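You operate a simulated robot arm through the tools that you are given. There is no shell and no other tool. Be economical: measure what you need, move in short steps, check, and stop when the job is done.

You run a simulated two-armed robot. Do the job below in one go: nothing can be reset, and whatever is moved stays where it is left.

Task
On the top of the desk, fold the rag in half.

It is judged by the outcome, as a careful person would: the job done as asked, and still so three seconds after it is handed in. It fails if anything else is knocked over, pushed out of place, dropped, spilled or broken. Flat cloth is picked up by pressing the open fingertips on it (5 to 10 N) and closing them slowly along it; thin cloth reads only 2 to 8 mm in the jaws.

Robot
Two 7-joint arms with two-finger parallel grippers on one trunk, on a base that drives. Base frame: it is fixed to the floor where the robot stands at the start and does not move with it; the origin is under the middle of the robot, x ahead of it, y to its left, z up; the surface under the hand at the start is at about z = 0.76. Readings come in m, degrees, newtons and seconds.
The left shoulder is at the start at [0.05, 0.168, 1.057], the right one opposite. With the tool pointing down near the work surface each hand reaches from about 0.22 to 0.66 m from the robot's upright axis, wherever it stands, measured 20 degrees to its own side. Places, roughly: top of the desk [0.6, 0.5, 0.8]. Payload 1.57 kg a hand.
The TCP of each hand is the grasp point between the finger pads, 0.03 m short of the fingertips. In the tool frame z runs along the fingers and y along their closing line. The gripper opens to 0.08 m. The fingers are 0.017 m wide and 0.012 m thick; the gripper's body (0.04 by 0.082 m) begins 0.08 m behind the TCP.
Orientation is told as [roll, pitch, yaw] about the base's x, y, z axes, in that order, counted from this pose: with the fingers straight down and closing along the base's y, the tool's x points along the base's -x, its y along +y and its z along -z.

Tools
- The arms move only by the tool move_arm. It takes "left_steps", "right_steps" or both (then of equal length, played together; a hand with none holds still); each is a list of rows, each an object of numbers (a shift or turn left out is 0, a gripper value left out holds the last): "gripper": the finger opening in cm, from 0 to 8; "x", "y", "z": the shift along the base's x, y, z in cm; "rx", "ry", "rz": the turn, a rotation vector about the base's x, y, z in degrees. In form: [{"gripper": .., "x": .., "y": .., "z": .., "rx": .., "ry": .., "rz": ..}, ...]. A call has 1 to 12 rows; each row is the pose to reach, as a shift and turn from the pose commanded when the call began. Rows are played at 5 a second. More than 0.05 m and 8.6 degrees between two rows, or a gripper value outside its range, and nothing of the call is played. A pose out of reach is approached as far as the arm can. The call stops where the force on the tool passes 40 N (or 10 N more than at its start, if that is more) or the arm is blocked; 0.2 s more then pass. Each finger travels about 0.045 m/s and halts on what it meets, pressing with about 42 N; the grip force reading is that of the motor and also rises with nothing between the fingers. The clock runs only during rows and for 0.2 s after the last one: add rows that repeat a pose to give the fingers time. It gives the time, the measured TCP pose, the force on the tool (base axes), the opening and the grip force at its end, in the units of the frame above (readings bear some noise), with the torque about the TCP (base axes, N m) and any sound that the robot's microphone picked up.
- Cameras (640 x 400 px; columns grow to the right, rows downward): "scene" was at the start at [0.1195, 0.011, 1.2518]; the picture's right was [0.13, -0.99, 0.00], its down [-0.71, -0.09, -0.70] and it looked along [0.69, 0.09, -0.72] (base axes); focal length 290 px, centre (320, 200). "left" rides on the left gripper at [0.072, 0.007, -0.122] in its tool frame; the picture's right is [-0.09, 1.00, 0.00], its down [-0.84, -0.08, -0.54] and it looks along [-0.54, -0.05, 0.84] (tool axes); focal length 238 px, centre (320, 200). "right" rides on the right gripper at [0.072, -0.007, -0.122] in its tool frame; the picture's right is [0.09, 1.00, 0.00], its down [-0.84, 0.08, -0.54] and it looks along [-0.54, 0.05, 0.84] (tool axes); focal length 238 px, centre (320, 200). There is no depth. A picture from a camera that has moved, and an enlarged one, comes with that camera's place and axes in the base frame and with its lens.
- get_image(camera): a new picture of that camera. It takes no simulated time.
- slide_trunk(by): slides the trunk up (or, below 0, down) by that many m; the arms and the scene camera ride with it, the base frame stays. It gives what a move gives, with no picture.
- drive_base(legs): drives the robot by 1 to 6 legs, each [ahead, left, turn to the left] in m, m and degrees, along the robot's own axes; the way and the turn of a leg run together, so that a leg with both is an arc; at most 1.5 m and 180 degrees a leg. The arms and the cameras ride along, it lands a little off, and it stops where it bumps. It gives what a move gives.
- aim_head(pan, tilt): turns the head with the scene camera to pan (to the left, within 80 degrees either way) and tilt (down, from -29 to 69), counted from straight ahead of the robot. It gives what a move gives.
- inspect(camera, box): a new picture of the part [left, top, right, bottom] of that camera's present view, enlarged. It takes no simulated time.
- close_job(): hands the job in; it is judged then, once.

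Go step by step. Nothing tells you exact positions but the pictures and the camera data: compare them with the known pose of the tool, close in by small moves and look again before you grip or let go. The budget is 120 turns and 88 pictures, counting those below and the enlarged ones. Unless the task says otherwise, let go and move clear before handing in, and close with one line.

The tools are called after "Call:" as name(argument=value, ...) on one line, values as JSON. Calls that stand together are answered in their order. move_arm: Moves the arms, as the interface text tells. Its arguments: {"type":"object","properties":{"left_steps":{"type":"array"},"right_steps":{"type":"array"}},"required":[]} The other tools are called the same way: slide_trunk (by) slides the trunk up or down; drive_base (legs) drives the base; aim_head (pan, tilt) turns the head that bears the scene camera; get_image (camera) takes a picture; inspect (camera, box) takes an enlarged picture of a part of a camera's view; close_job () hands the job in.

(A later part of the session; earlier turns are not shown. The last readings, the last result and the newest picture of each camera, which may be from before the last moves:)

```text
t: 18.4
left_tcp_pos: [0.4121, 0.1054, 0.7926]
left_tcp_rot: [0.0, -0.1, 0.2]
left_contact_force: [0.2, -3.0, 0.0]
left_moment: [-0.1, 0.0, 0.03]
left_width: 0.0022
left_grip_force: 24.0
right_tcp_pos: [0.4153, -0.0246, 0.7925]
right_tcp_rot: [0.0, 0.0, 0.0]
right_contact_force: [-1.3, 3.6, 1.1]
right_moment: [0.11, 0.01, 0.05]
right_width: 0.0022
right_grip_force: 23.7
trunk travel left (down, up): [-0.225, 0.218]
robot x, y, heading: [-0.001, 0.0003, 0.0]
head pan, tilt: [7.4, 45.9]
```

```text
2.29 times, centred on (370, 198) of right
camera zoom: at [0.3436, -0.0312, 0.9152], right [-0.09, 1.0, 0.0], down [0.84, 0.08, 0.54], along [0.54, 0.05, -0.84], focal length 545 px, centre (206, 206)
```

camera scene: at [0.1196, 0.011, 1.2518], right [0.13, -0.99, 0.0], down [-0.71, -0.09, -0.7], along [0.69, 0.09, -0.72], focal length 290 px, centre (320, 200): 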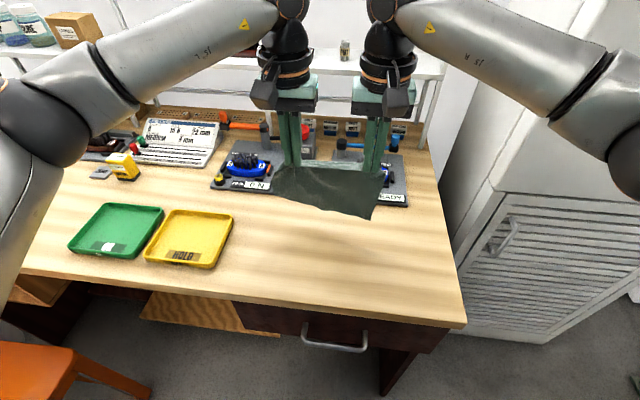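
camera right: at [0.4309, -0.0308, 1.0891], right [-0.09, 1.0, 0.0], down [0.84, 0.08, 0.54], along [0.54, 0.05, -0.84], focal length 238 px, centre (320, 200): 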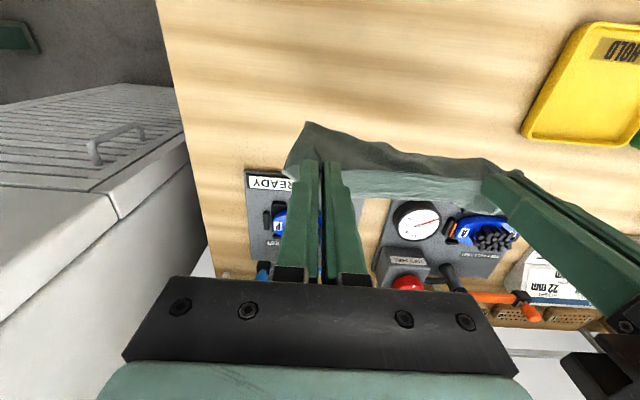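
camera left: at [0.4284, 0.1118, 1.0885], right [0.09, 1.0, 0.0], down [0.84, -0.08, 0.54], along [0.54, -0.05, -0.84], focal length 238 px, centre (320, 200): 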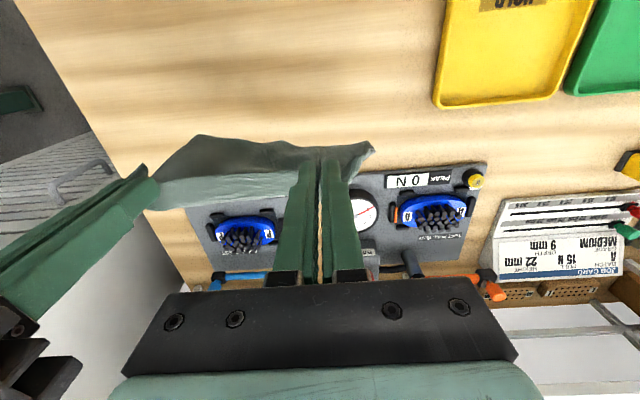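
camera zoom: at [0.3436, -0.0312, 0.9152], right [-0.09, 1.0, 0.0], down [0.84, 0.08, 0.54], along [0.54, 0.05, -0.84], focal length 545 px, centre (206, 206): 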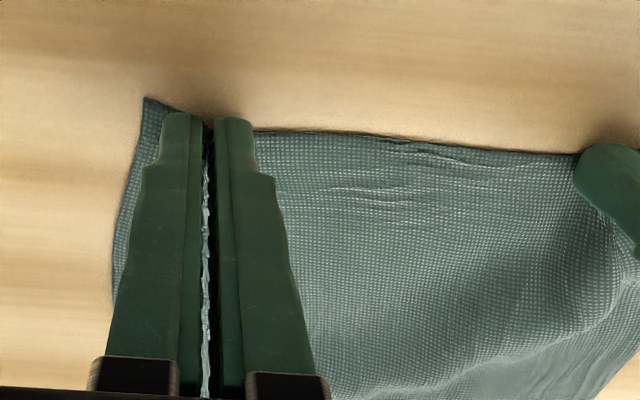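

The rag lies flat again, close to its original place. I'll release it gently and lift clear.

Call:
move_arm(left_steps=[{"gripper": 0.6}, {"gripper": 1.2}, {"gripper": 2.0}, {"gripper": 2.8}, {"gripper": 2.8}, {"z": 1.5}, {"z": 4}, {"z": 7}, {"z": 10}], right_steps=[{"gripper": 0.6}, {"gripper": 1.2}, {"gripper": 2.0}, {"gripper": 2.8}, {"gripper": 2.8}, {"z": 1.5}, {"z": 4}, {"z": 7}, {"z": 10}])

Call:
get_image(camera="scene")

Call:
get_image(camera="right")

Call:
get_image(camera="left")

```text
t: 20.4
left_tcp_pos: [0.4133, 0.1067, 0.8925]
left_tcp_rot: [0.0, 0.0, 0.1]
left_contact_force: [0.4, 0.7, 0.5]
left_moment: [-0.03, 0.02, 0.01]
left_width: 0.0279
left_grip_force: 0.2
right_tcp_pos: [0.4153, -0.0263, 0.8927]
right_tcp_rot: [0.0, 0.0, 0.0]
right_contact_force: [0.3, -0.4, -0.4]
right_moment: [0.02, -0.02, 0.0]
right_width: 0.0278
right_grip_force: 0.1
trunk travel left (down, up): [-0.225, 0.218]
robot x, y, heading: [0.0014, 0.0008, -0.3]
head pan, tilt: [7.4, 45.9]
```

```text
48 pictures are left
camera scene: at [0.1194, 0.011, 1.2518], right [0.13, -0.99, 0.0], down [-0.71, -0.09, -0.7], along [0.69, 0.09, -0.72], focal length 290 px, centre (320, 200)
```

scene: 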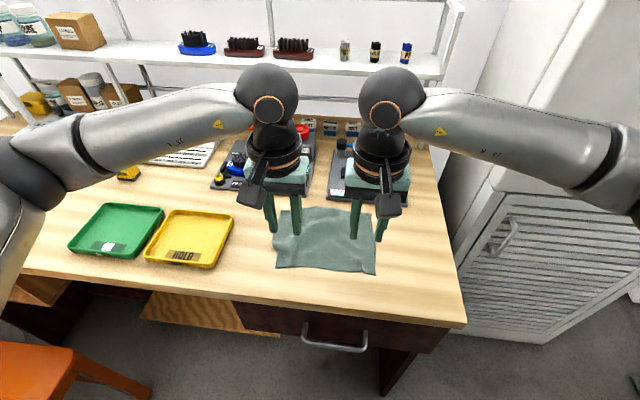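

```text
47 pictures are left
camera right: at [0.3449, -0.0323, 1.0159], right [-0.09, 1.0, 0.0], down [0.84, 0.08, 0.54], along [0.54, 0.05, -0.84], focal length 238 px, centre (320, 200)
```

right: 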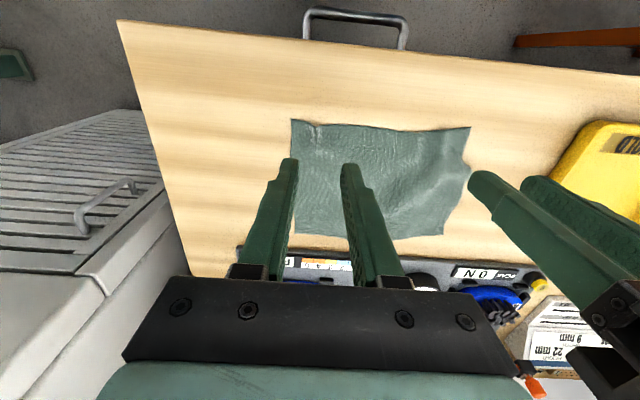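

```text
46 pictures are left
camera left: at [0.3413, 0.113, 1.0139], right [0.09, 1.0, 0.0], down [0.84, -0.08, 0.54], along [0.54, -0.05, -0.84], focal length 238 px, centre (320, 200)
```

left: 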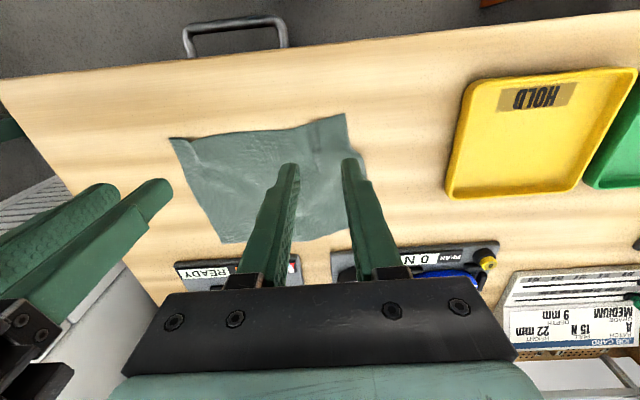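

The rag is flat again. I'll yaw each hand 90° with the cameras facing outward, so the fingers close along x, and centre them over the near corners.

Call:
move_arm(left_steps=[{"rz": -8.2, "y": 0.3}, {"rz": -16.4, "y": 0.6}, {"rz": -24.6, "y": 0.9}, {"rz": -32.8, "y": 1.2}, {"rz": -41, "y": 1.5}, {"rz": -49.2, "y": 1.8}, {"rz": -57.4, "y": 1.8, "x": 0.3}, {"rz": -65.6, "y": 1.8, "x": 0.6}, {"rz": -73.8, "y": 1.8, "x": 0.9}, {"rz": -82, "y": 1.8, "x": 1.2}, {"rz": -90, "y": 1.8, "x": 1.2, "gripper": 2.6}], right_steps=[{"rz": 8.2, "y": -0.3}, {"rz": 16.4, "y": -0.6}, {"rz": 24.6, "y": -0.9}, {"rz": 32.8, "y": -1.2}, {"rz": 41, "y": -1.4}, {"rz": 49.2, "y": -1.6}, {"rz": 57.4, "y": -1.6, "x": 0.3}, {"rz": 65.6, "y": -1.6, "x": 0.6}, {"rz": 73.8, "y": -1.6, "x": 0.8}, {"rz": 82, "y": -1.6, "x": 1.0}, {"rz": 90, "y": -1.6, "x": 1.0, "gripper": 2.6}])

Call:
get_image(camera="scene")

Call:
get_image(camera="right")

Call:
get_image(camera="left")

```text
t: 22.8
left_tcp_pos: [0.346, 0.0983, 0.9143]
left_tcp_rot: [-3.1, -5.2, -77.2]
left_contact_force: [-0.7, 0.4, 0.8]
left_moment: [-0.05, 0.04, -0.02]
left_width: 0.0259
left_grip_force: 0.1
left hand out of reach, approached as far as the arm can: row 9, 10, 11
right_tcp_pos: [0.4208, -0.0408, 0.8923]
right_tcp_rot: [-0.1, 0.1, 68.4]
right_contact_force: [0.4, 1.1, 0.0]
right_moment: [-0.05, 0.03, -0.01]
right_width: 0.0261
right_grip_force: 0.0
right hand out of reach, approached as far as the arm can: row 9, 10, 11
trunk travel left (down, up): [-0.225, 0.218]
robot x, y, heading: [-0.0042, -0.0005, 0.1]
head pan, tilt: [7.4, 45.9]
```

```text
45 pictures are left
camera scene: at [0.1203, 0.0125, 1.2516], right [0.13, -0.99, 0.0], down [-0.71, -0.09, -0.7], along [0.69, 0.09, -0.72], focal length 290 px, centre (320, 200)
```

scene: 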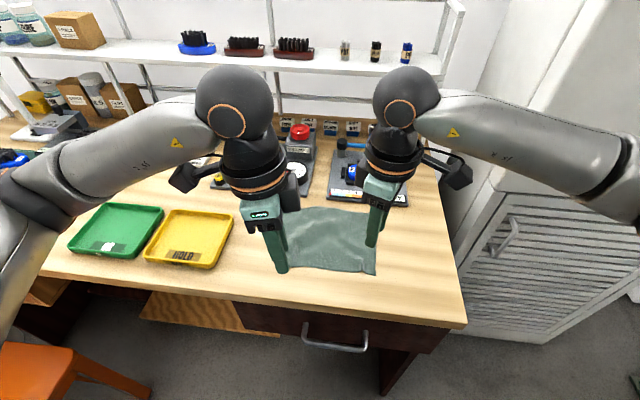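

```text
44 pictures are left
camera right: at [0.4023, -0.109, 1.0151], right [-0.96, 0.28, 0.0], down [0.24, 0.81, 0.54], along [0.15, 0.52, -0.84], focal length 238 px, centre (320, 200)
```

right: 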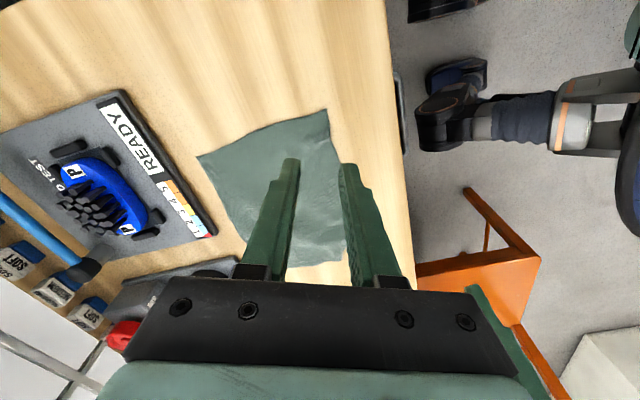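

```text
43 pictures are left
camera left: at [0.3404, 0.1805, 1.0282], right [0.99, 0.13, -0.04], down [0.13, -0.78, 0.62], along [0.05, -0.62, -0.78], focal length 238 px, centre (320, 200)
```

left: 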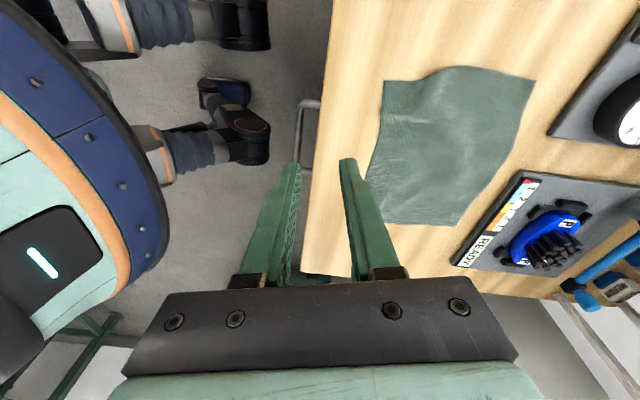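

The wrists stop at roughly 70–75° of yaw. 55° outward is enough for a pinch that closes mostly across the edge, so I'll set both hands there over the corners.

Call:
move_arm(left_steps=[{"x": 1.5, "y": 0.5, "rz": 4, "ry": 1, "rx": 0.6}, {"x": 3, "y": 1, "rz": 8, "ry": 2, "rx": 1.2}, {"x": 4.5, "y": 1.5, "rz": 12, "ry": 3, "rx": 1.8}, {"x": 6, "y": 2, "rz": 17, "ry": 4.2, "rx": 2.4}, {"x": 7.4, "y": 2.5, "rz": 22, "ry": 5.2, "rx": 3.1}, {"x": 7.9, "y": 2.7, "z": -2, "rz": 22, "ry": 5.2, "rx": 3.1}], right_steps=[{"rz": -2}, {"rz": -5}, {"rz": -8}, {"rz": -11}, {"x": 0.4, "rz": -13.4}, {"x": 0.4, "rz": -13.4}])

```text
t: 24.2
left_tcp_pos: [0.425, 0.1227, 0.8946]
left_tcp_rot: [-6.2, -0.2, -55.0]
left_contact_force: [-0.8, 0.9, -0.7]
left_moment: [-0.02, 0.02, 0.0]
left_width: 0.0262
left_grip_force: 0.1
right_tcp_pos: [0.4248, -0.0419, 0.8928]
right_tcp_rot: [0.0, 0.0, 55.0]
right_contact_force: [0.1, 0.8, 0.7]
right_moment: [-0.01, 0.01, 0.01]
right_width: 0.0262
right_grip_force: 0.1
trunk travel left (down, up): [-0.225, 0.218]
robot x, y, heading: [-0.0058, 0.0009, -0.2]
head pan, tilt: [7.4, 45.9]
```

The left hand still has 6° of roll left over. I'll remove it, lower both hands to about 4 cm above the table, and check.

Call:
move_arm(left_steps=[{"rx": 1.8, "ry": -2.5, "z": -1}, {"rx": 3.56, "ry": -5.08, "z": -3}, {"rx": 3.56, "ry": -5.08, "z": -5}, {"rx": 3.56, "ry": -5.08, "z": -6.5}], right_steps=[{"z": -1}, {"z": -3}, {"z": -5}, {"z": -6.3}])

Call:
get_image(camera="right")

Call:
get_image(camera="left")

Call:
inspect(camera="scene", box=[250, 185, 410, 285])

```text
t: 25.2
left_tcp_pos: [0.4254, 0.1217, 0.8288]
left_tcp_rot: [0.0, -0.3, -54.9]
left_contact_force: [0.4, -0.6, 0.1]
left_moment: [0.0, 0.0, -0.01]
left_width: 0.0261
left_grip_force: 0.0
right_tcp_pos: [0.4231, -0.0407, 0.8305]
right_tcp_rot: [0.0, 0.0, 54.8]
right_contact_force: [0.1, -0.4, -0.4]
right_moment: [-0.02, -0.02, -0.02]
right_width: 0.026
right_grip_force: 0.1
trunk travel left (down, up): [-0.225, 0.218]
robot x, y, heading: [-0.0003, 0.0033, 0.1]
head pan, tilt: [7.4, 45.9]
```

```text
42 pictures are left
camera right: at [0.3904, -0.1031, 0.9516], right [-0.87, 0.5, 0.0], down [0.42, 0.73, 0.54], along [0.27, 0.47, -0.84], focal length 238 px, centre (320, 200)
```

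right: 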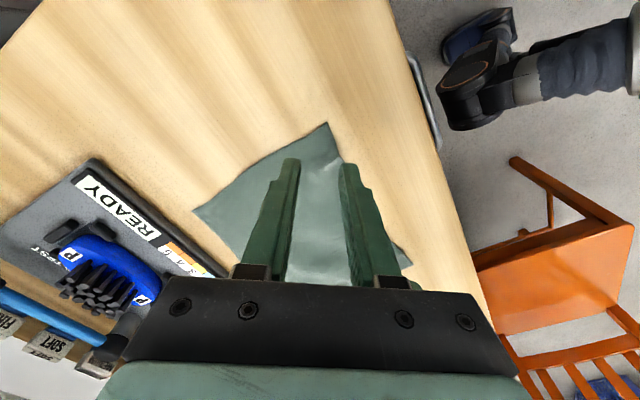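

```text
41 pictures are left
camera left: at [0.3897, 0.1854, 0.9499], right [0.87, 0.5, 0.0], down [0.42, -0.73, 0.55], along [0.27, -0.47, -0.84], focal length 238 px, centre (320, 200)
```

left: 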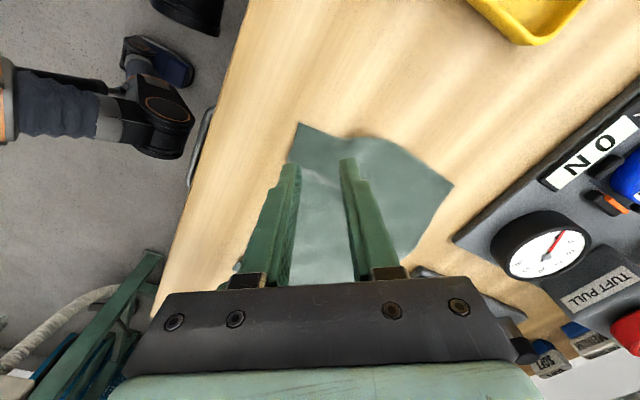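

```text
4.00 times, centred on (330, 235) of scene
camera zoom: at [0.1196, 0.011, 1.2519], right [0.13, -0.99, 0.0], down [-0.71, -0.09, -0.7], along [0.69, 0.09, -0.72], focal length 1162 px, centre (280, 60)
```

zoom: 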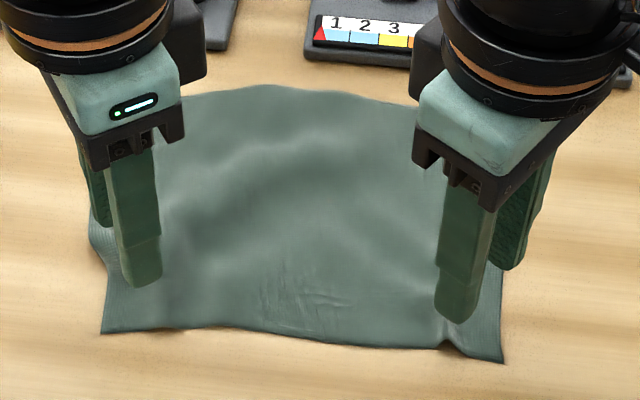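

The near fingers sit right by the near edge. I'll make small corrections and go down to a light contact.

Call:
move_arm(left_steps=[{"x": -0.5, "y": -0.6, "z": -1.5}, {"x": -0.5, "y": -0.6, "z": -3}, {"x": -0.5, "y": -0.6, "z": -3.5}, {"x": -0.5, "y": -0.6, "z": -3.7}], right_steps=[{"x": 0.1, "y": 0.5, "z": -1.5}, {"x": 0.1, "y": 0.5, "z": -3}, {"x": 0.1, "y": 0.5, "z": -3.6}, {"x": 0.1, "y": 0.5, "z": -3.85}])

Call:
get_image(camera="right")

Call:
get_image(camera="left")

```text
t: 26.2
left_tcp_pos: [0.4204, 0.1171, 0.7912]
left_tcp_rot: [-0.1, -0.2, -54.9]
left_contact_force: [0.6, -0.1, 1.5]
left_moment: [0.01, 0.03, 0.01]
left_width: 0.0259
left_grip_force: 0.0
right_tcp_pos: [0.426, -0.0357, 0.7911]
right_tcp_rot: [0.0, -0.1, 54.9]
right_contact_force: [-0.3, 0.2, 4.8]
right_moment: [-0.03, 0.03, -0.02]
right_width: 0.026
right_grip_force: 0.1
trunk travel left (down, up): [-0.225, 0.218]
robot x, y, heading: [0.0018, -0.0036, -0.0]
head pan, tilt: [7.4, 45.9]
```

```text
39 pictures are left
camera right: at [0.391, -0.0983, 0.9138], right [-0.87, 0.5, 0.0], down [0.42, 0.73, 0.54], along [0.27, 0.47, -0.84], focal length 238 px, centre (320, 200)
```

right: 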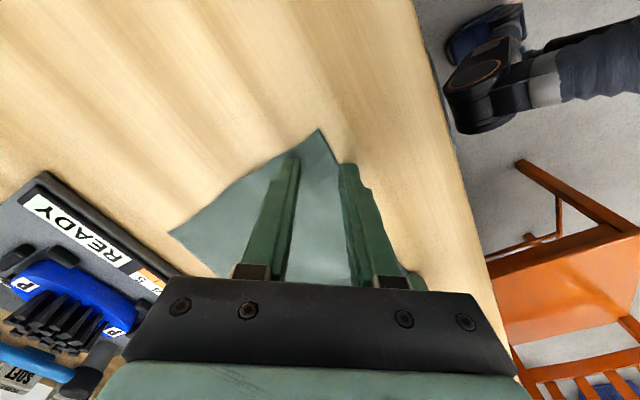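

```text
38 pictures are left
camera left: at [0.3845, 0.1799, 0.9135], right [0.87, 0.5, 0.0], down [0.42, -0.73, 0.55], along [0.27, -0.47, -0.84], focal length 238 px, centre (320, 200)
```

left: 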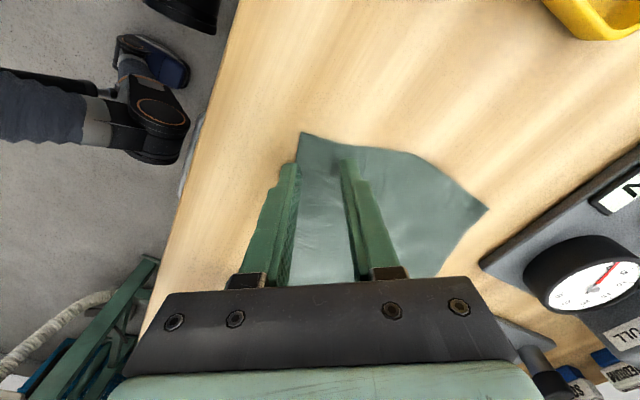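

The near fingers are just off the edge. I'll shift both about 5 mm inward and press lightly.

Call:
move_arm(left_steps=[{"z": 0.5}, {"x": 0.5, "z": 0.5}, {"x": 0.5, "z": 0.1}, {"x": 0.5, "z": -0.1}], right_steps=[{"z": 0.5}, {"x": 0.5, "z": 0.5}, {"x": 0.5, "z": 0.1}, {"x": 0.5, "z": -0.05}])

```text
t: 27.2
left_tcp_pos: [0.4245, 0.1165, 0.792]
left_tcp_rot: [0.0, -0.4, -54.9]
left_contact_force: [1.3, 0.4, 7.5]
left_moment: [0.06, -0.04, -0.01]
left_width: 0.0259
left_grip_force: 0.1
right_tcp_pos: [0.4314, -0.0367, 0.7914]
right_tcp_rot: [0.0, -0.1, 54.9]
right_contact_force: [0.4, 0.3, 3.5]
right_moment: [0.04, 0.02, 0.03]
right_width: 0.0259
right_grip_force: 0.0
trunk travel left (down, up): [-0.225, 0.218]
robot x, y, heading: [-0.0027, -0.0013, 0.0]
head pan, tilt: [7.4, 45.9]
```

Contact is 7.5 N on the left and 3.5 N on the right. I'll add a little on the right, close slowly, then test-lift.

Call:
move_arm(left_steps=[{"gripper": 2.6}, {"gripper": 2.2}, {"gripper": 1.8}, {"gripper": 1.4}, {"gripper": 1.0}, {"gripper": 0.6}, {"gripper": 0.3}, {"gripper": 0}, {"gripper": 0}, {"z": 1}, {"z": 2.5}], right_steps=[{"gripper": 2.6, "z": -0.06}, {"gripper": 2.2, "z": -0.06}, {"gripper": 1.8, "z": -0.06}, {"gripper": 1.4, "z": -0.06}, {"gripper": 1.0, "z": -0.06}, {"gripper": 0.6, "z": -0.06}, {"gripper": 0.3, "z": -0.06}, {"gripper": 0, "z": -0.06}, {"gripper": 0, "z": -0.06}, {"z": 1}, {"z": 2.5}])

Call:
inspect(camera="scene", box=[250, 185, 410, 285])

Call:
get_image(camera="right")

Call:
get_image(camera="left")

```text
t: 29.6
left_tcp_pos: [0.4237, 0.1175, 0.8131]
left_tcp_rot: [-0.1, 0.0, -54.9]
left_contact_force: [0.5, 0.6, -0.5]
left_moment: [-0.03, -0.02, 0.0]
left_width: 0.0
left_grip_force: 21.4
right_tcp_pos: [0.4307, -0.0356, 0.8145]
right_tcp_rot: [0.0, 0.1, 54.9]
right_contact_force: [0.7, 0.1, 0.0]
right_moment: [0.02, 0.02, 0.01]
right_width: 0.0022
right_grip_force: 23.4
trunk travel left (down, up): [-0.225, 0.218]
robot x, y, heading: [-0.0003, 0.001, -0.2]
head pan, tilt: [7.4, 45.9]
```

```text
4.00 times, centred on (330, 235) of scene
camera zoom: at [0.1196, 0.011, 1.2516], right [0.13, -0.99, 0.0], down [-0.71, -0.09, -0.7], along [0.69, 0.09, -0.72], focal length 1162 px, centre (280, 60)
```

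zoom: 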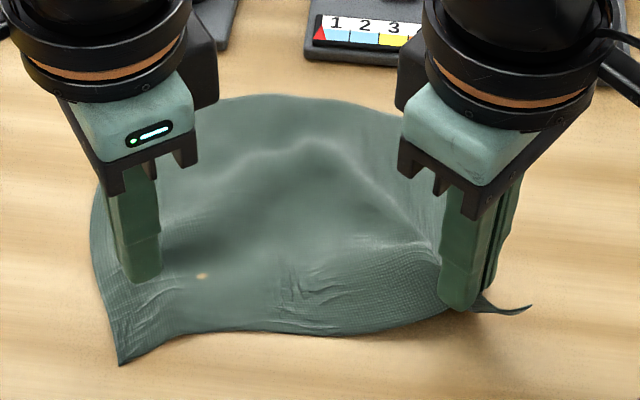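

```text
36 pictures are left
camera right: at [0.3967, -0.0982, 0.9373], right [-0.87, 0.5, 0.0], down [0.42, 0.73, 0.54], along [0.27, 0.47, -0.84], focal length 238 px, centre (320, 200)
```

right: 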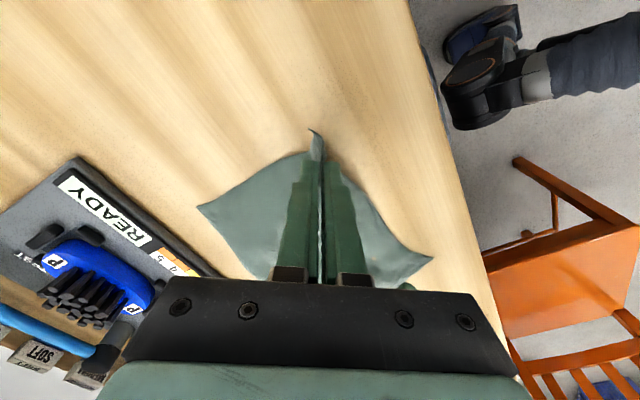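

```text
35 pictures are left
camera left: at [0.3892, 0.1808, 0.9359], right [0.87, 0.5, 0.0], down [0.42, -0.73, 0.54], along [0.27, -0.47, -0.84], focal length 238 px, centre (320, 200)
```

left: 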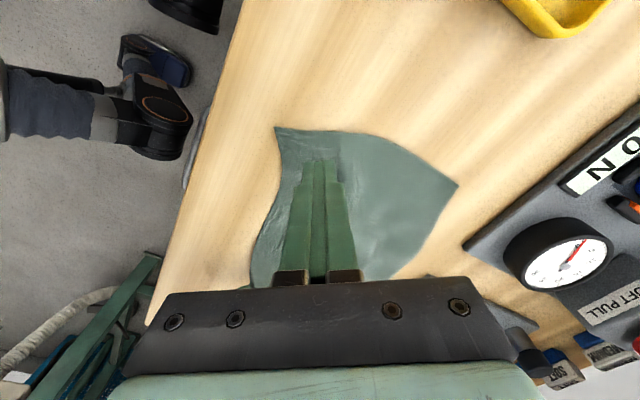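

The right hand has its corner, but the left slipped off and the cloth shifted a little. I'll lower the right hand again while keeping its grip, and reposition the left for a second pinch.

Call:
move_arm(left_steps=[{"z": 0.8, "gripper": 2.8}, {"z": 0.8, "x": -0.6}, {"z": 0.8, "x": -1.1, "y": -0.5}, {"z": 0.2, "x": -1.1, "y": -0.5}, {"z": -1, "x": -1.1, "y": -0.5}, {"z": -1.8, "x": -1.1, "y": -0.5}], right_steps=[{"z": -0.6}, {"z": -1.2, "x": -0.2}, {"z": -1.9, "x": -0.4}, {"z": -1.9, "x": -0.4}, {"z": -1.9, "x": -0.4}, {"z": -1.9, "x": -0.4}])

Call:
get_image(camera="left")

Call:
inspect(camera="scene", box=[250, 185, 410, 285])

```text
t: 31.0
left_tcp_pos: [0.4134, 0.1125, 0.7978]
left_tcp_rot: [-0.1, -0.2, -54.9]
left_contact_force: [-0.4, -0.3, 0.2]
left_moment: [-0.01, 0.01, 0.01]
left_width: 0.0278
left_grip_force: 0.0
right_tcp_pos: [0.4279, -0.0356, 0.7969]
right_tcp_rot: [0.0, -0.1, 54.8]
right_contact_force: [-0.3, -0.1, 0.0]
right_moment: [0.0, 0.0, -0.09]
right_width: 0.0019
right_grip_force: 23.4
trunk travel left (down, up): [-0.225, 0.218]
robot x, y, heading: [0.0024, 0.0008, -0.2]
head pan, tilt: [7.4, 45.9]
```

```text
34 pictures are left
camera left: at [0.3782, 0.1753, 0.9194], right [0.87, 0.5, 0.0], down [0.42, -0.73, 0.55], along [0.27, -0.47, -0.84], focal length 238 px, centre (320, 200)
```

left: 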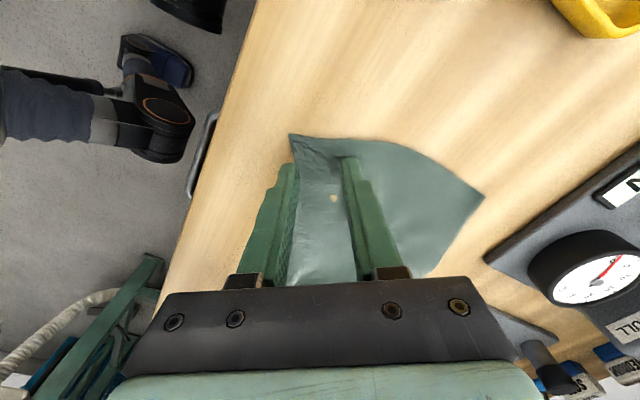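

```text
4.00 times, centred on (330, 235) of scene
camera zoom: at [0.1195, 0.011, 1.2518], right [0.13, -0.99, 0.0], down [-0.71, -0.09, -0.7], along [0.69, 0.09, -0.72], focal length 1162 px, centre (280, 60)
```

zoom: 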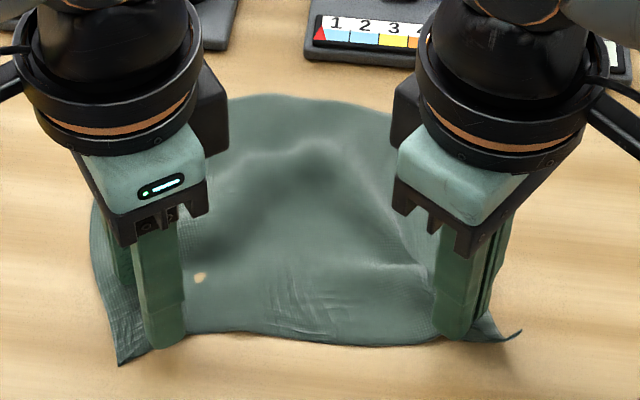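

The left near finger is right at the edge. I'll shift it 5 mm inward, press a bit more firmly and close.

Call:
move_arm(left_steps=[{"x": 0.5}, {"x": 0.5, "z": -0.4}, {"x": 0.5, "z": -0.65}, {"x": 0.5, "z": -0.75}])

```text
t: 32.0
left_tcp_pos: [0.4198, 0.1114, 0.7919]
left_tcp_rot: [0.0, -0.4, -55.0]
left_contact_force: [-0.3, 2.0, 8.4]
left_moment: [0.04, 0.07, -0.01]
left_width: 0.0279
left_grip_force: 0.0
right_tcp_pos: [0.4262, -0.0355, 0.7976]
right_tcp_rot: [0.0, 0.0, 54.8]
right_contact_force: [0.0, -0.4, -0.3]
right_moment: [0.0, 0.0, 0.0]
right_width: 0.0019
right_grip_force: 23.6
trunk travel left (down, up): [-0.225, 0.218]
robot x, y, heading: [-0.0017, 0.0009, -0.3]
head pan, tilt: [7.4, 45.9]
```

Call:
move_arm(left_steps=[{"z": -0.05, "gripper": 2.6}, {"z": -0.05, "gripper": 2.3}, {"z": -0.05, "gripper": 2.0}, {"z": -0.05, "gripper": 1.7}, {"z": -0.05, "gripper": 1.4}, {"z": -0.05, "gripper": 1.1}, {"z": -0.05, "gripper": 0.8}, {"z": -0.05, "gripper": 0.5}, {"z": -0.05, "gripper": 0.2}, {"z": -0.05, "gripper": 0}, {"z": -0.05, "gripper": 0}])

Call:
get_image(camera="left")

```text
t: 34.4
left_tcp_pos: [0.4191, 0.1103, 0.7905]
left_tcp_rot: [0.1, -0.5, -54.9]
left_contact_force: [2.4, 0.8, 24.1]
left_moment: [0.07, -0.1, -0.04]
left_width: 0.0023
left_grip_force: 23.8
right_tcp_pos: [0.4256, -0.036, 0.7983]
right_tcp_rot: [0.0, -0.1, 55.0]
right_contact_force: [-0.3, 0.6, 0.2]
right_moment: [0.01, 0.02, 0.02]
right_width: 0.002
right_grip_force: 23.7
trunk travel left (down, up): [-0.225, 0.218]
robot x, y, heading: [0.0017, 0.0021, -0.1]
head pan, tilt: [7.4, 45.9]
```

```text
32 pictures are left
camera left: at [0.3826, 0.1741, 0.9128], right [0.87, 0.5, 0.0], down [0.42, -0.73, 0.55], along [0.27, -0.47, -0.84], focal length 238 px, centre (320, 200)
```

left: 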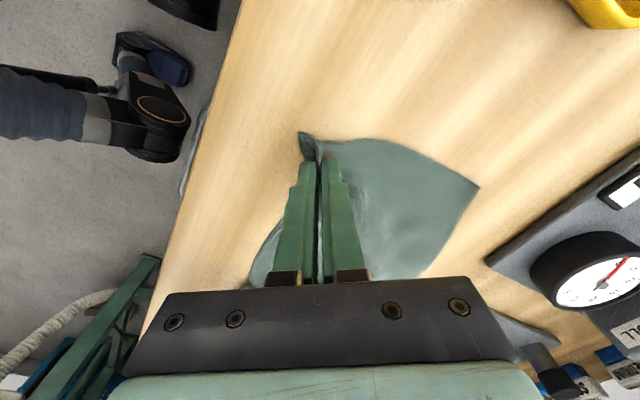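

Both corners are gripped. I'll lift the rag to hang fully so it straightens, moving forward at the same time.

Call:
move_arm(left_steps=[{"z": 2}, {"z": 4, "x": 1}, {"z": 6, "x": 2}, {"z": 8, "x": 3}, {"z": 10, "x": 4}, {"z": 12, "x": 5.2}, {"z": 14, "x": 6.6}, {"z": 15.5, "x": 8}, {"z": 15.5, "x": 8}], right_steps=[{"z": 1.4}, {"z": 3.3, "x": 0.8}, {"z": 5.3, "x": 1.7}, {"z": 7.3, "x": 2.6}, {"z": 9.3, "x": 3.5}, {"z": 11.3, "x": 4.7}, {"z": 13.3, "x": 6}, {"z": 14.8, "x": 7.4}, {"z": 14.8, "x": 7.4}])

Call:
inspect(camera="scene", box=[250, 130, 410, 230])

Call:
get_image(camera="left")

```text
t: 36.4
left_tcp_pos: [0.4685, 0.1095, 0.9253]
left_tcp_rot: [0.0, -0.2, -54.8]
left_contact_force: [0.1, -0.5, 0.9]
left_moment: [-0.01, -0.05, 0.0]
left_width: 0.0024
left_grip_force: 23.9
left hand out of reach, approached as far as the arm can: row 6, 7, 8, 9
right_tcp_pos: [0.4873, -0.0377, 0.9294]
right_tcp_rot: [0.1, 0.0, 55.0]
right_contact_force: [0.2, -0.1, -0.1]
right_moment: [0.03, 0.0, 0.04]
right_width: 0.0023
right_grip_force: 23.7
right hand out of reach, approached as far as the arm can: row 8, 9
trunk travel left (down, up): [-0.225, 0.218]
robot x, y, heading: [0.0004, -0.0023, 0.0]
head pan, tilt: [7.4, 45.9]
```

```text
4.00 times, centred on (330, 180) of scene
camera zoom: at [0.1195, 0.011, 1.2518], right [0.13, -0.99, 0.0], down [-0.71, -0.09, -0.7], along [0.69, 0.09, -0.72], focal length 1162 px, centre (280, 280)
```

zoom: 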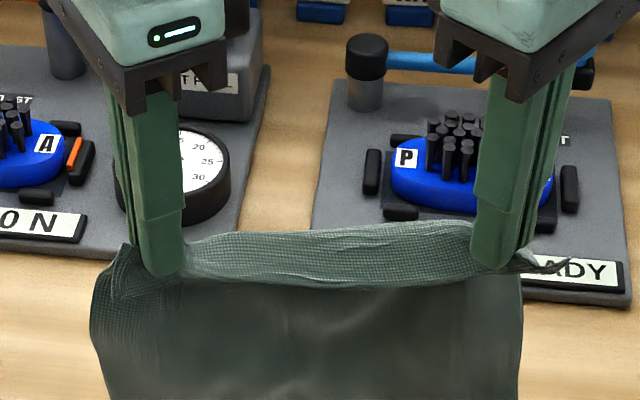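

```text
30 pictures are left
camera left: at [0.4328, 0.1724, 1.0477], right [0.87, 0.5, 0.0], down [0.42, -0.73, 0.55], along [0.27, -0.47, -0.84], focal length 238 px, centre (320, 200)
```

left: 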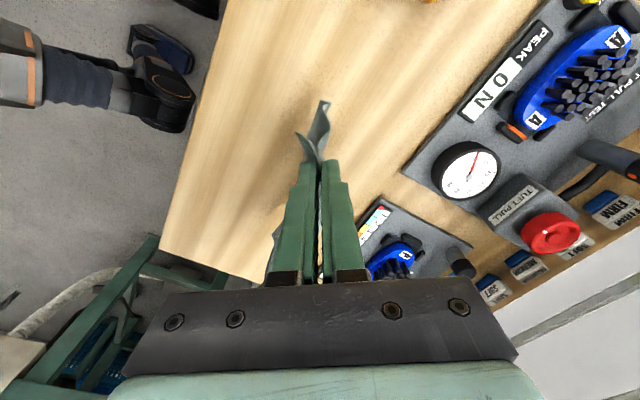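

With this stiff cloth the sheet leaves the jaws toward +x and then drops. So the natural fold is the other way: lay the lower half toward +x, then bring the held edge back toward the robot over it. I'll move back to x ≈ 0.40 to set that up.

Call:
move_arm(left_steps=[{"z": 1}, {"z": 1.6, "x": -1}, {"z": 1.6, "x": -2.5, "y": 0.3}, {"z": 1.6, "x": -4, "y": 0.3}, {"z": 1.6, "x": -5.4, "y": 0.3}, {"z": 1.6, "x": -6.8, "y": 0.3}, {"z": 1.6, "x": -6.8, "y": 0.3}, {"z": 1.6, "x": -6.8, "y": 0.3}], right_steps=[{"z": 0.6}, {"z": 1.2, "x": -1.6}, {"z": 1.2, "x": -3.4, "y": -0.3}, {"z": 1.2, "x": -5.2, "y": -0.3}, {"z": 1.2, "x": -7, "y": -0.3}, {"z": 1.2, "x": -8.7, "y": -0.3}, {"z": 1.2, "x": -8.7, "y": -0.3}, {"z": 1.2, "x": -8.7, "y": -0.3}])

Call:
inspect(camera="scene", box=[230, 160, 430, 285])

Call:
get_image(camera="right")

```text
t: 38.2
left_tcp_pos: [0.4034, 0.112, 0.9425]
left_tcp_rot: [-0.1, -0.2, -54.9]
left_contact_force: [0.0, -1.1, -0.7]
left_moment: [-0.02, 0.02, 0.03]
left_width: 0.0024
left_grip_force: 24.2
left hand out of reach, approached as far as the arm can: row 1
right_tcp_pos: [0.3991, -0.041, 0.9413]
right_tcp_rot: [0.0, 0.0, 55.0]
right_contact_force: [0.4, 0.6, -0.4]
right_moment: [-0.01, 0.0, -0.02]
right_width: 0.0022
right_grip_force: 23.4
trunk travel left (down, up): [-0.225, 0.218]
robot x, y, heading: [-0.0044, 0.0035, -0.0]
head pan, tilt: [7.4, 45.9]
```

```text
3.20 times, centred on (330, 222) of scene
camera zoom: at [0.1196, 0.011, 1.2518], right [0.13, -0.99, 0.0], down [-0.71, -0.09, -0.7], along [0.69, 0.09, -0.72], focal length 929 px, centre (288, 128)
```

zoom: 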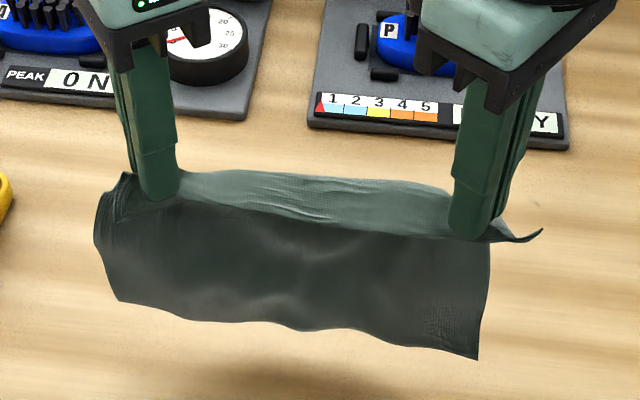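

```text
28 pictures are left
camera right: at [0.3648, -0.1028, 1.0639], right [-0.87, 0.5, 0.0], down [0.42, 0.73, 0.54], along [0.27, 0.47, -0.84], focal length 238 px, centre (320, 200)
```

right: 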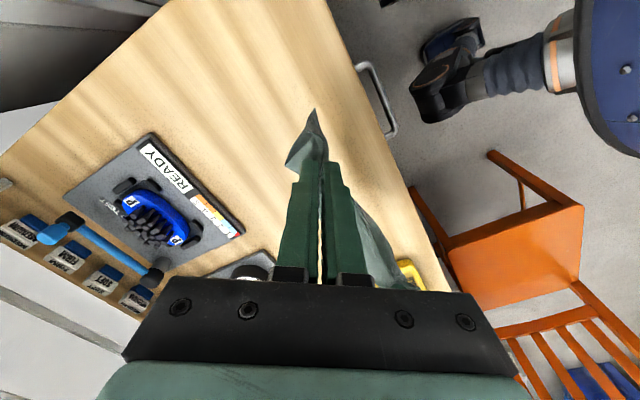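

The sheet hangs flat and straight. I'll lower it and move forward so the lower half is laid out away from the robot.

Call:
move_arm(left_steps=[{"z": -1.5}, {"z": -3}, {"x": 1, "z": -3.9}, {"x": 2, "z": -4.9}, {"x": 3, "z": -6}, {"x": 4, "z": -7.2}, {"x": 5, "z": -8.4}, {"x": 5.7, "z": -9.5}, {"x": 6, "z": -10.3}], right_steps=[{"z": -1.5}, {"z": -3}, {"x": 1, "z": -3.9}, {"x": 2, "z": -4.9}, {"x": 3, "z": -6}, {"x": 4, "z": -7.2}, {"x": 5, "z": -8.4}, {"x": 5.8, "z": -9.5}, {"x": 6.3, "z": -10.3}])

Call:
inspect(camera="scene", box=[230, 160, 430, 285])

```text
t: 40.2
left_tcp_pos: [0.464, 0.1117, 0.8388]
left_tcp_rot: [0.0, -0.2, -54.9]
left_contact_force: [-0.3, -0.2, -0.2]
left_moment: [0.03, 0.0, -0.03]
left_width: 0.0023
left_grip_force: 23.9
right_tcp_pos: [0.4629, -0.0398, 0.838]
right_tcp_rot: [0.0, -0.1, 54.8]
right_contact_force: [0.9, 0.4, -0.6]
right_moment: [0.04, 0.0, -0.03]
right_width: 0.002
right_grip_force: 24.1
trunk travel left (down, up): [-0.225, 0.218]
robot x, y, heading: [0.0004, 0.0019, 0.2]
head pan, tilt: [7.4, 45.9]
```

```text
3.20 times, centred on (330, 222) of scene
camera zoom: at [0.1196, 0.011, 1.2518], right [0.13, -0.99, 0.0], down [-0.71, -0.09, -0.7], along [0.69, 0.09, -0.72], focal length 929 px, centre (288, 128)
```

zoom: 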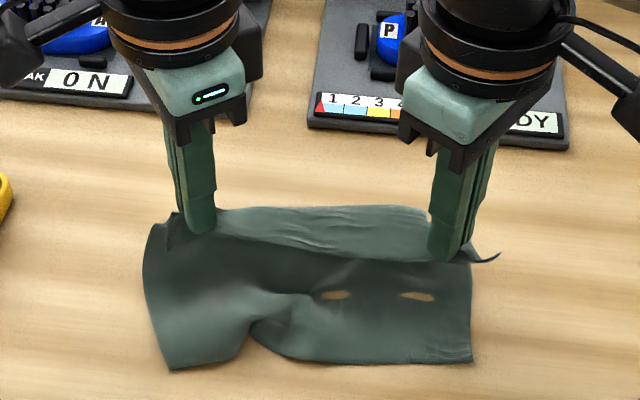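

The lower half lies out nicely, trailing toward the robot, with its edge at x 0.386 on the left and 0.414 on the right. Next I'll bring the held edge back over it and down.

Call:
move_arm(left_steps=[{"x": 0.8, "z": -0.5}, {"x": 0.8, "z": -1}, {"x": -0.4, "z": -1.3}, {"x": -1.8, "z": -1.7}, {"x": -3.2, "z": -2.2}, {"x": -4.6, "z": -2.8}, {"x": -5.6, "z": -3.2}, {"x": -6.3, "z": -3.6}], right_steps=[{"x": 0.8, "z": -0.5}, {"x": 0.8, "z": -1}, {"x": 0, "z": -1.3}, {"x": -0.9, "z": -1.7}, {"x": -1.9, "z": -2.2}, {"x": -2.8, "z": -2.8}, {"x": -3.5, "z": -3.2}, {"x": -3.9, "z": -3.6}])

Call:
inspect(camera="scene", box=[230, 160, 430, 285])

Call:
get_image(camera="right")

Call:
get_image(camera="left")

```text
t: 42.0
left_tcp_pos: [0.4002, 0.1103, 0.8039]
left_tcp_rot: [-0.1, -0.1, -55.0]
left_contact_force: [-0.2, 0.1, 0.7]
left_moment: [-0.06, -0.01, 0.01]
left_width: 0.0025
left_grip_force: 23.7
left hand out of reach, approached as far as the arm can: row 1, 2
right_tcp_pos: [0.422, -0.0403, 0.8022]
right_tcp_rot: [0.1, 0.0, 54.9]
right_contact_force: [-0.9, 0.2, 0.0]
right_moment: [0.01, 0.02, 0.02]
right_width: 0.0021
right_grip_force: 23.1
trunk travel left (down, up): [-0.225, 0.218]
robot x, y, heading: [-0.0004, -0.0015, 0.0]
head pan, tilt: [7.4, 45.9]
```

```text
3.20 times, centred on (330, 222) of scene
camera zoom: at [0.1195, 0.011, 1.2519], right [0.13, -0.99, 0.0], down [-0.71, -0.09, -0.7], along [0.69, 0.09, -0.72], focal length 929 px, centre (288, 128)
```

zoom: 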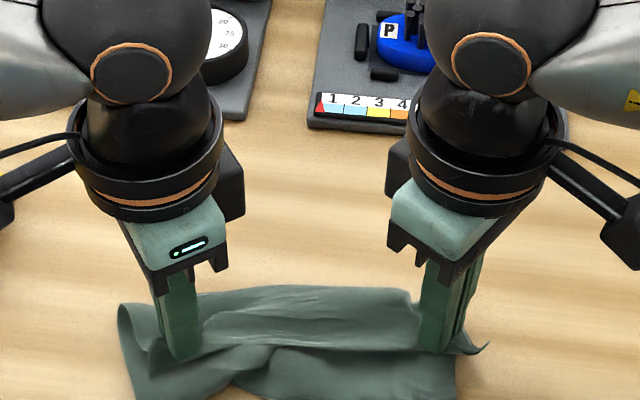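

```text
25 pictures are left
camera right: at [0.3882, -0.102, 0.9251], right [-0.87, 0.5, 0.0], down [0.42, 0.73, 0.54], along [0.27, 0.47, -0.84], focal length 238 px, centre (320, 200)
```

right: 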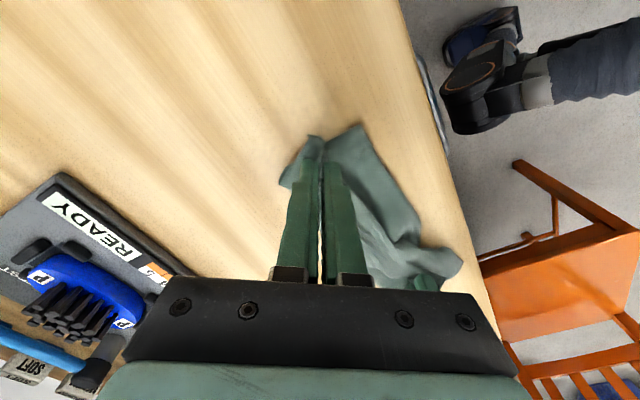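

```text
24 pictures are left
camera left: at [0.364, 0.1739, 0.9241], right [0.87, 0.5, 0.0], down [0.42, -0.73, 0.55], along [0.27, -0.47, -0.84], focal length 238 px, centre (320, 200)
```

left: 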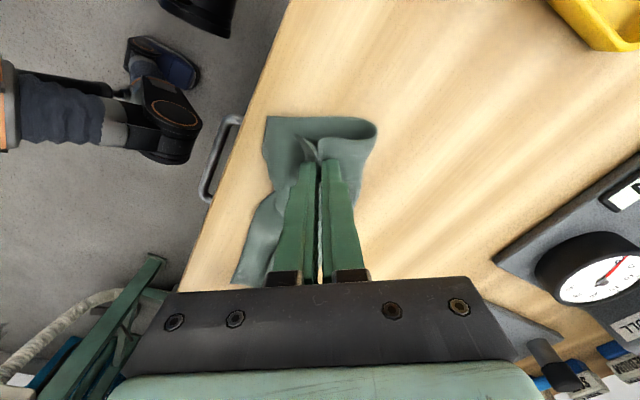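

The fold has its crease on the far side as intended. I need to see where the bottom edge lies relative to the held edge.

Call:
inspect(camera="scene", box=[245, 225, 405, 325])

```text
4.00 times, centred on (325, 275) of scene
camera zoom: at [0.1195, 0.011, 1.2519], right [0.13, -0.99, 0.0], down [-0.71, -0.09, -0.7], along [0.69, 0.09, -0.72], focal length 1162 px, centre (300, -100)
```

zoom: 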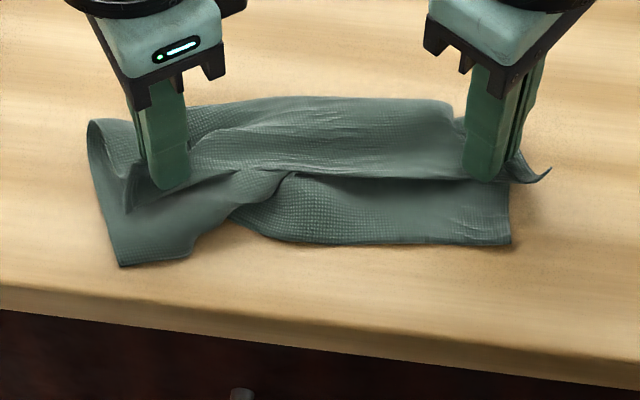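

The lower edge has slid to x 0.353 on the left and 0.387 on the right, while the held edge is still 3–4 cm short of it. I'll lift slightly and carry the held edge further back to meet it.

Call:
move_arm(left_steps=[{"z": 0.8}, {"x": -0.8, "z": 1.6}, {"x": -1.8, "z": 1.8}, {"x": -2.8, "z": 1.5}, {"x": -3.4, "z": 0.8}, {"x": -3.6, "z": 0}, {"x": -3.6, "z": -0.4}], right_steps=[{"z": 0.8}, {"x": -0.6, "z": 1.6}, {"x": -1.3, "z": 1.8}, {"x": -2.0, "z": 1.5}, {"x": -2.5, "z": 0.8}, {"x": -2.6, "z": 0}, {"x": -2.6, "z": -0.4}])

Call:
inspect(camera="scene", box=[245, 225, 405, 325])

```text
t: 43.6
left_tcp_pos: [0.3642, 0.1119, 0.7995]
left_tcp_rot: [-0.1, -0.2, -54.9]
left_contact_force: [0.6, -2.1, 0.9]
left_moment: [-0.06, -0.03, -0.04]
left_width: 0.0022
left_grip_force: 24.2
right_tcp_pos: [0.3977, -0.0401, 0.7976]
right_tcp_rot: [0.1, -0.1, 54.9]
right_contact_force: [-0.7, 2.4, 0.9]
right_moment: [0.09, 0.02, 0.0]
right_width: 0.0021
right_grip_force: 23.8
trunk travel left (down, up): [-0.225, 0.218]
robot x, y, heading: [0.0006, -0.0015, -0.1]
head pan, tilt: [7.4, 45.9]
```

```text
4.00 times, centred on (325, 275) of scene
camera zoom: at [0.1195, 0.011, 1.2519], right [0.13, -0.99, 0.0], down [-0.71, -0.09, -0.7], along [0.69, 0.09, -0.72], focal length 1162 px, centre (300, -100)
```

zoom: 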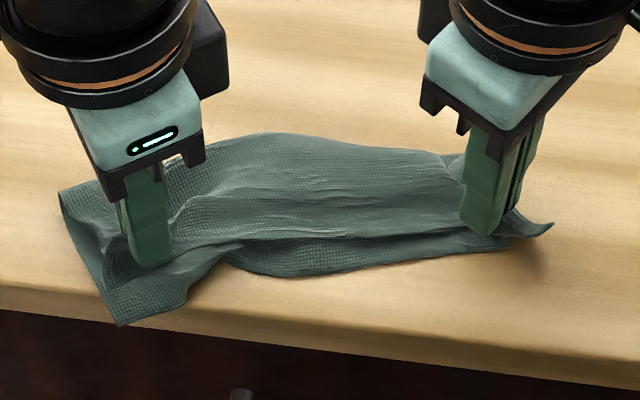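

The lower layer slid along on the left, and its corner is now at the desk's front edge. I'll lift again, using less yaw for more reach, and lay more of the lower half out before bringing the top back.

Call:
move_arm(left_steps=[{"z": 2}, {"z": 4, "x": 0.5}, {"z": 6, "x": 1, "rz": 3}, {"z": 8, "x": 1.5, "rz": 6}, {"z": 10, "x": 2, "rz": 9}, {"z": 12, "x": 2.6, "rz": 12}, {"z": 14.4, "x": 2.6, "rz": 15}, {"z": 14.4, "x": 2.6, "rz": 15}, {"z": 14.4, "x": 2.6, "rz": 15}], right_steps=[{"z": 2}, {"z": 4, "x": -0.2}, {"z": 6, "x": -0.4, "rz": -3}, {"z": 8, "x": -0.6, "rz": -6}, {"z": 10, "x": -0.8, "rz": -9}, {"z": 12, "x": -0.8, "rz": -12}, {"z": 14.4, "x": -0.8, "rz": -15}, {"z": 14.4, "x": -0.8, "rz": -15}, {"z": 14.4, "x": -0.8, "rz": -15}])

Call:
inspect(camera="scene", box=[230, 160, 430, 285])

```text
t: 45.6
left_tcp_pos: [0.3907, 0.1116, 0.9417]
left_tcp_rot: [-0.1, -0.2, -39.8]
left_contact_force: [0.6, -0.7, -0.2]
left_moment: [-0.02, 0.0, -0.01]
left_width: 0.0025
left_grip_force: 23.5
right_tcp_pos: [0.3897, -0.0403, 0.9416]
right_tcp_rot: [0.1, 0.0, 39.9]
right_contact_force: [-0.1, 0.9, 0.2]
right_moment: [0.01, 0.02, 0.06]
right_width: 0.0021
right_grip_force: 23.8
trunk travel left (down, up): [-0.225, 0.218]
robot x, y, heading: [0.0013, 0.002, -0.0]
head pan, tilt: [7.4, 45.9]
```

```text
3.20 times, centred on (330, 222) of scene
camera zoom: at [0.1196, 0.011, 1.2518], right [0.13, -0.99, 0.0], down [-0.71, -0.09, -0.7], along [0.69, 0.09, -0.72], focal length 929 px, centre (288, 128)
```

zoom: 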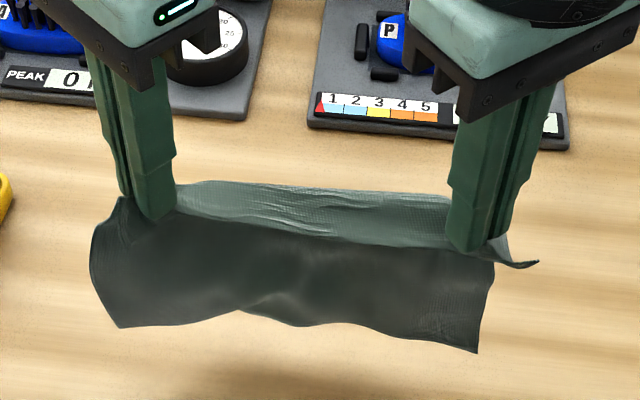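

It hangs straight and parallel. I'll lay the lower half out further this time.

Call:
move_arm(left_steps=[{"x": 1.5, "z": -1.5}, {"x": 1.5, "z": -3}, {"x": 2.6, "z": -3.9}, {"x": 3.7, "z": -4.8}, {"x": 4.8, "z": -5.8}, {"x": 5.9, "z": -6.8}, {"x": 7, "z": -7.8}, {"x": 8, "z": -8.8}, {"x": 9, "z": -9.8}, {"x": 10, "z": -10.6}], right_steps=[{"x": 1.5, "z": -1.5}, {"x": 1.5, "z": -3}, {"x": 2.6, "z": -3.9}, {"x": 3.7, "z": -4.8}, {"x": 4.8, "z": -5.8}, {"x": 5.9, "z": -6.8}, {"x": 7, "z": -7.8}, {"x": 8, "z": -8.8}, {"x": 9, "z": -9.8}, {"x": 10, "z": -10.6}])

Call:
inspect(camera="scene", box=[230, 160, 430, 285])

```text
t: 47.8
left_tcp_pos: [0.4902, 0.1098, 0.8371]
left_tcp_rot: [-0.1, -0.4, -40.0]
left_contact_force: [-0.5, -0.8, 0.8]
left_moment: [-0.01, -0.01, 0.0]
left_width: 0.0025
left_grip_force: 23.7
right_tcp_pos: [0.4903, -0.041, 0.837]
right_tcp_rot: [0.0, 0.0, 40.1]
right_contact_force: [0.1, 0.3, -0.4]
right_moment: [-0.02, -0.01, -0.01]
right_width: 0.0019
right_grip_force: 23.3
trunk travel left (down, up): [-0.225, 0.218]
robot x, y, heading: [0.0047, -0.0008, 0.2]
head pan, tilt: [7.4, 45.9]
```

```text
3.20 times, centred on (330, 222) of scene
camera zoom: at [0.1196, 0.0111, 1.2518], right [0.13, -0.99, 0.0], down [-0.71, -0.09, -0.7], along [0.69, 0.09, -0.72], focal length 929 px, centre (288, 128)
```

zoom: 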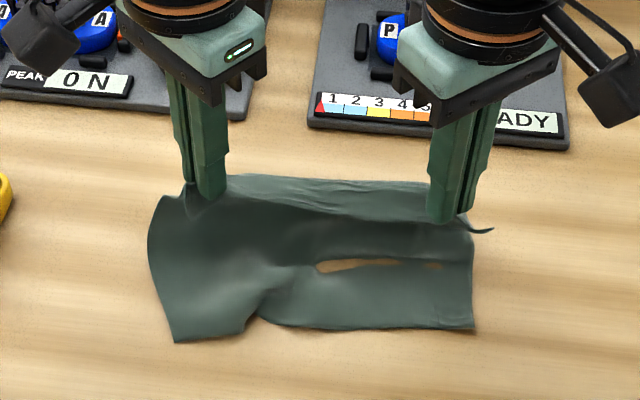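

The lower edge is at x 0.405 on the left and 0.435 on the right. I'll go a little further out, then bring the held edge back low and check part way.

Call:
move_arm(left_steps=[{"x": 1.2, "z": -0.4}, {"x": 2.4, "z": -0.8}, {"x": 3.2, "z": -1.2}, {"x": 3.0, "z": -1.8}, {"x": 1.8, "z": -2.0}, {"x": 0.4, "z": -2.0}, {"x": -1.2, "z": -2.0}, {"x": -2.8, "z": -2.0}, {"x": -4.4, "z": -2.0}], right_steps=[{"x": 1.2, "z": -0.4}, {"x": 2.4, "z": -0.8}, {"x": 3.2, "z": -1.2}, {"x": 3.0, "z": -1.8}, {"x": 1.8, "z": -2.0}, {"x": 0.6, "z": -2.0}, {"x": -0.6, "z": -2.0}, {"x": -1.8, "z": -2.0}, {"x": -3.0, "z": -2.0}])

Call:
inspect(camera="scene", box=[230, 190, 430, 315])

```text
t: 49.8
left_tcp_pos: [0.446, 0.1128, 0.8184]
left_tcp_rot: [-0.2, -0.1, -40.0]
left_contact_force: [0.0, -0.2, -0.4]
left_moment: [-0.06, -0.03, -0.02]
left_width: 0.0024
left_grip_force: 23.7
right_tcp_pos: [0.4589, -0.0403, 0.8146]
right_tcp_rot: [0.0, 0.0, 39.9]
right_contact_force: [-1.0, 0.3, 0.4]
right_moment: [0.06, 0.01, -0.01]
right_width: 0.002
right_grip_force: 24.1
trunk travel left (down, up): [-0.225, 0.218]
robot x, y, heading: [0.0008, -0.0005, -0.1]
head pan, tilt: [7.4, 45.9]
```

```text
3.20 times, centred on (330, 252) of scene
camera zoom: at [0.1194, 0.011, 1.2519], right [0.13, -0.99, 0.0], down [-0.71, -0.09, -0.7], along [0.69, 0.09, -0.72], focal length 929 px, centre (288, 32)
```

zoom: 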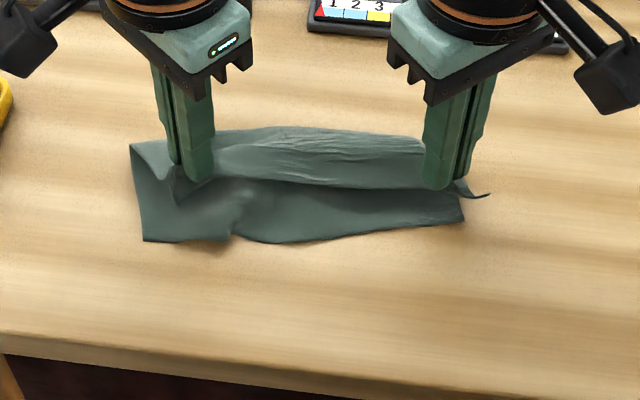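

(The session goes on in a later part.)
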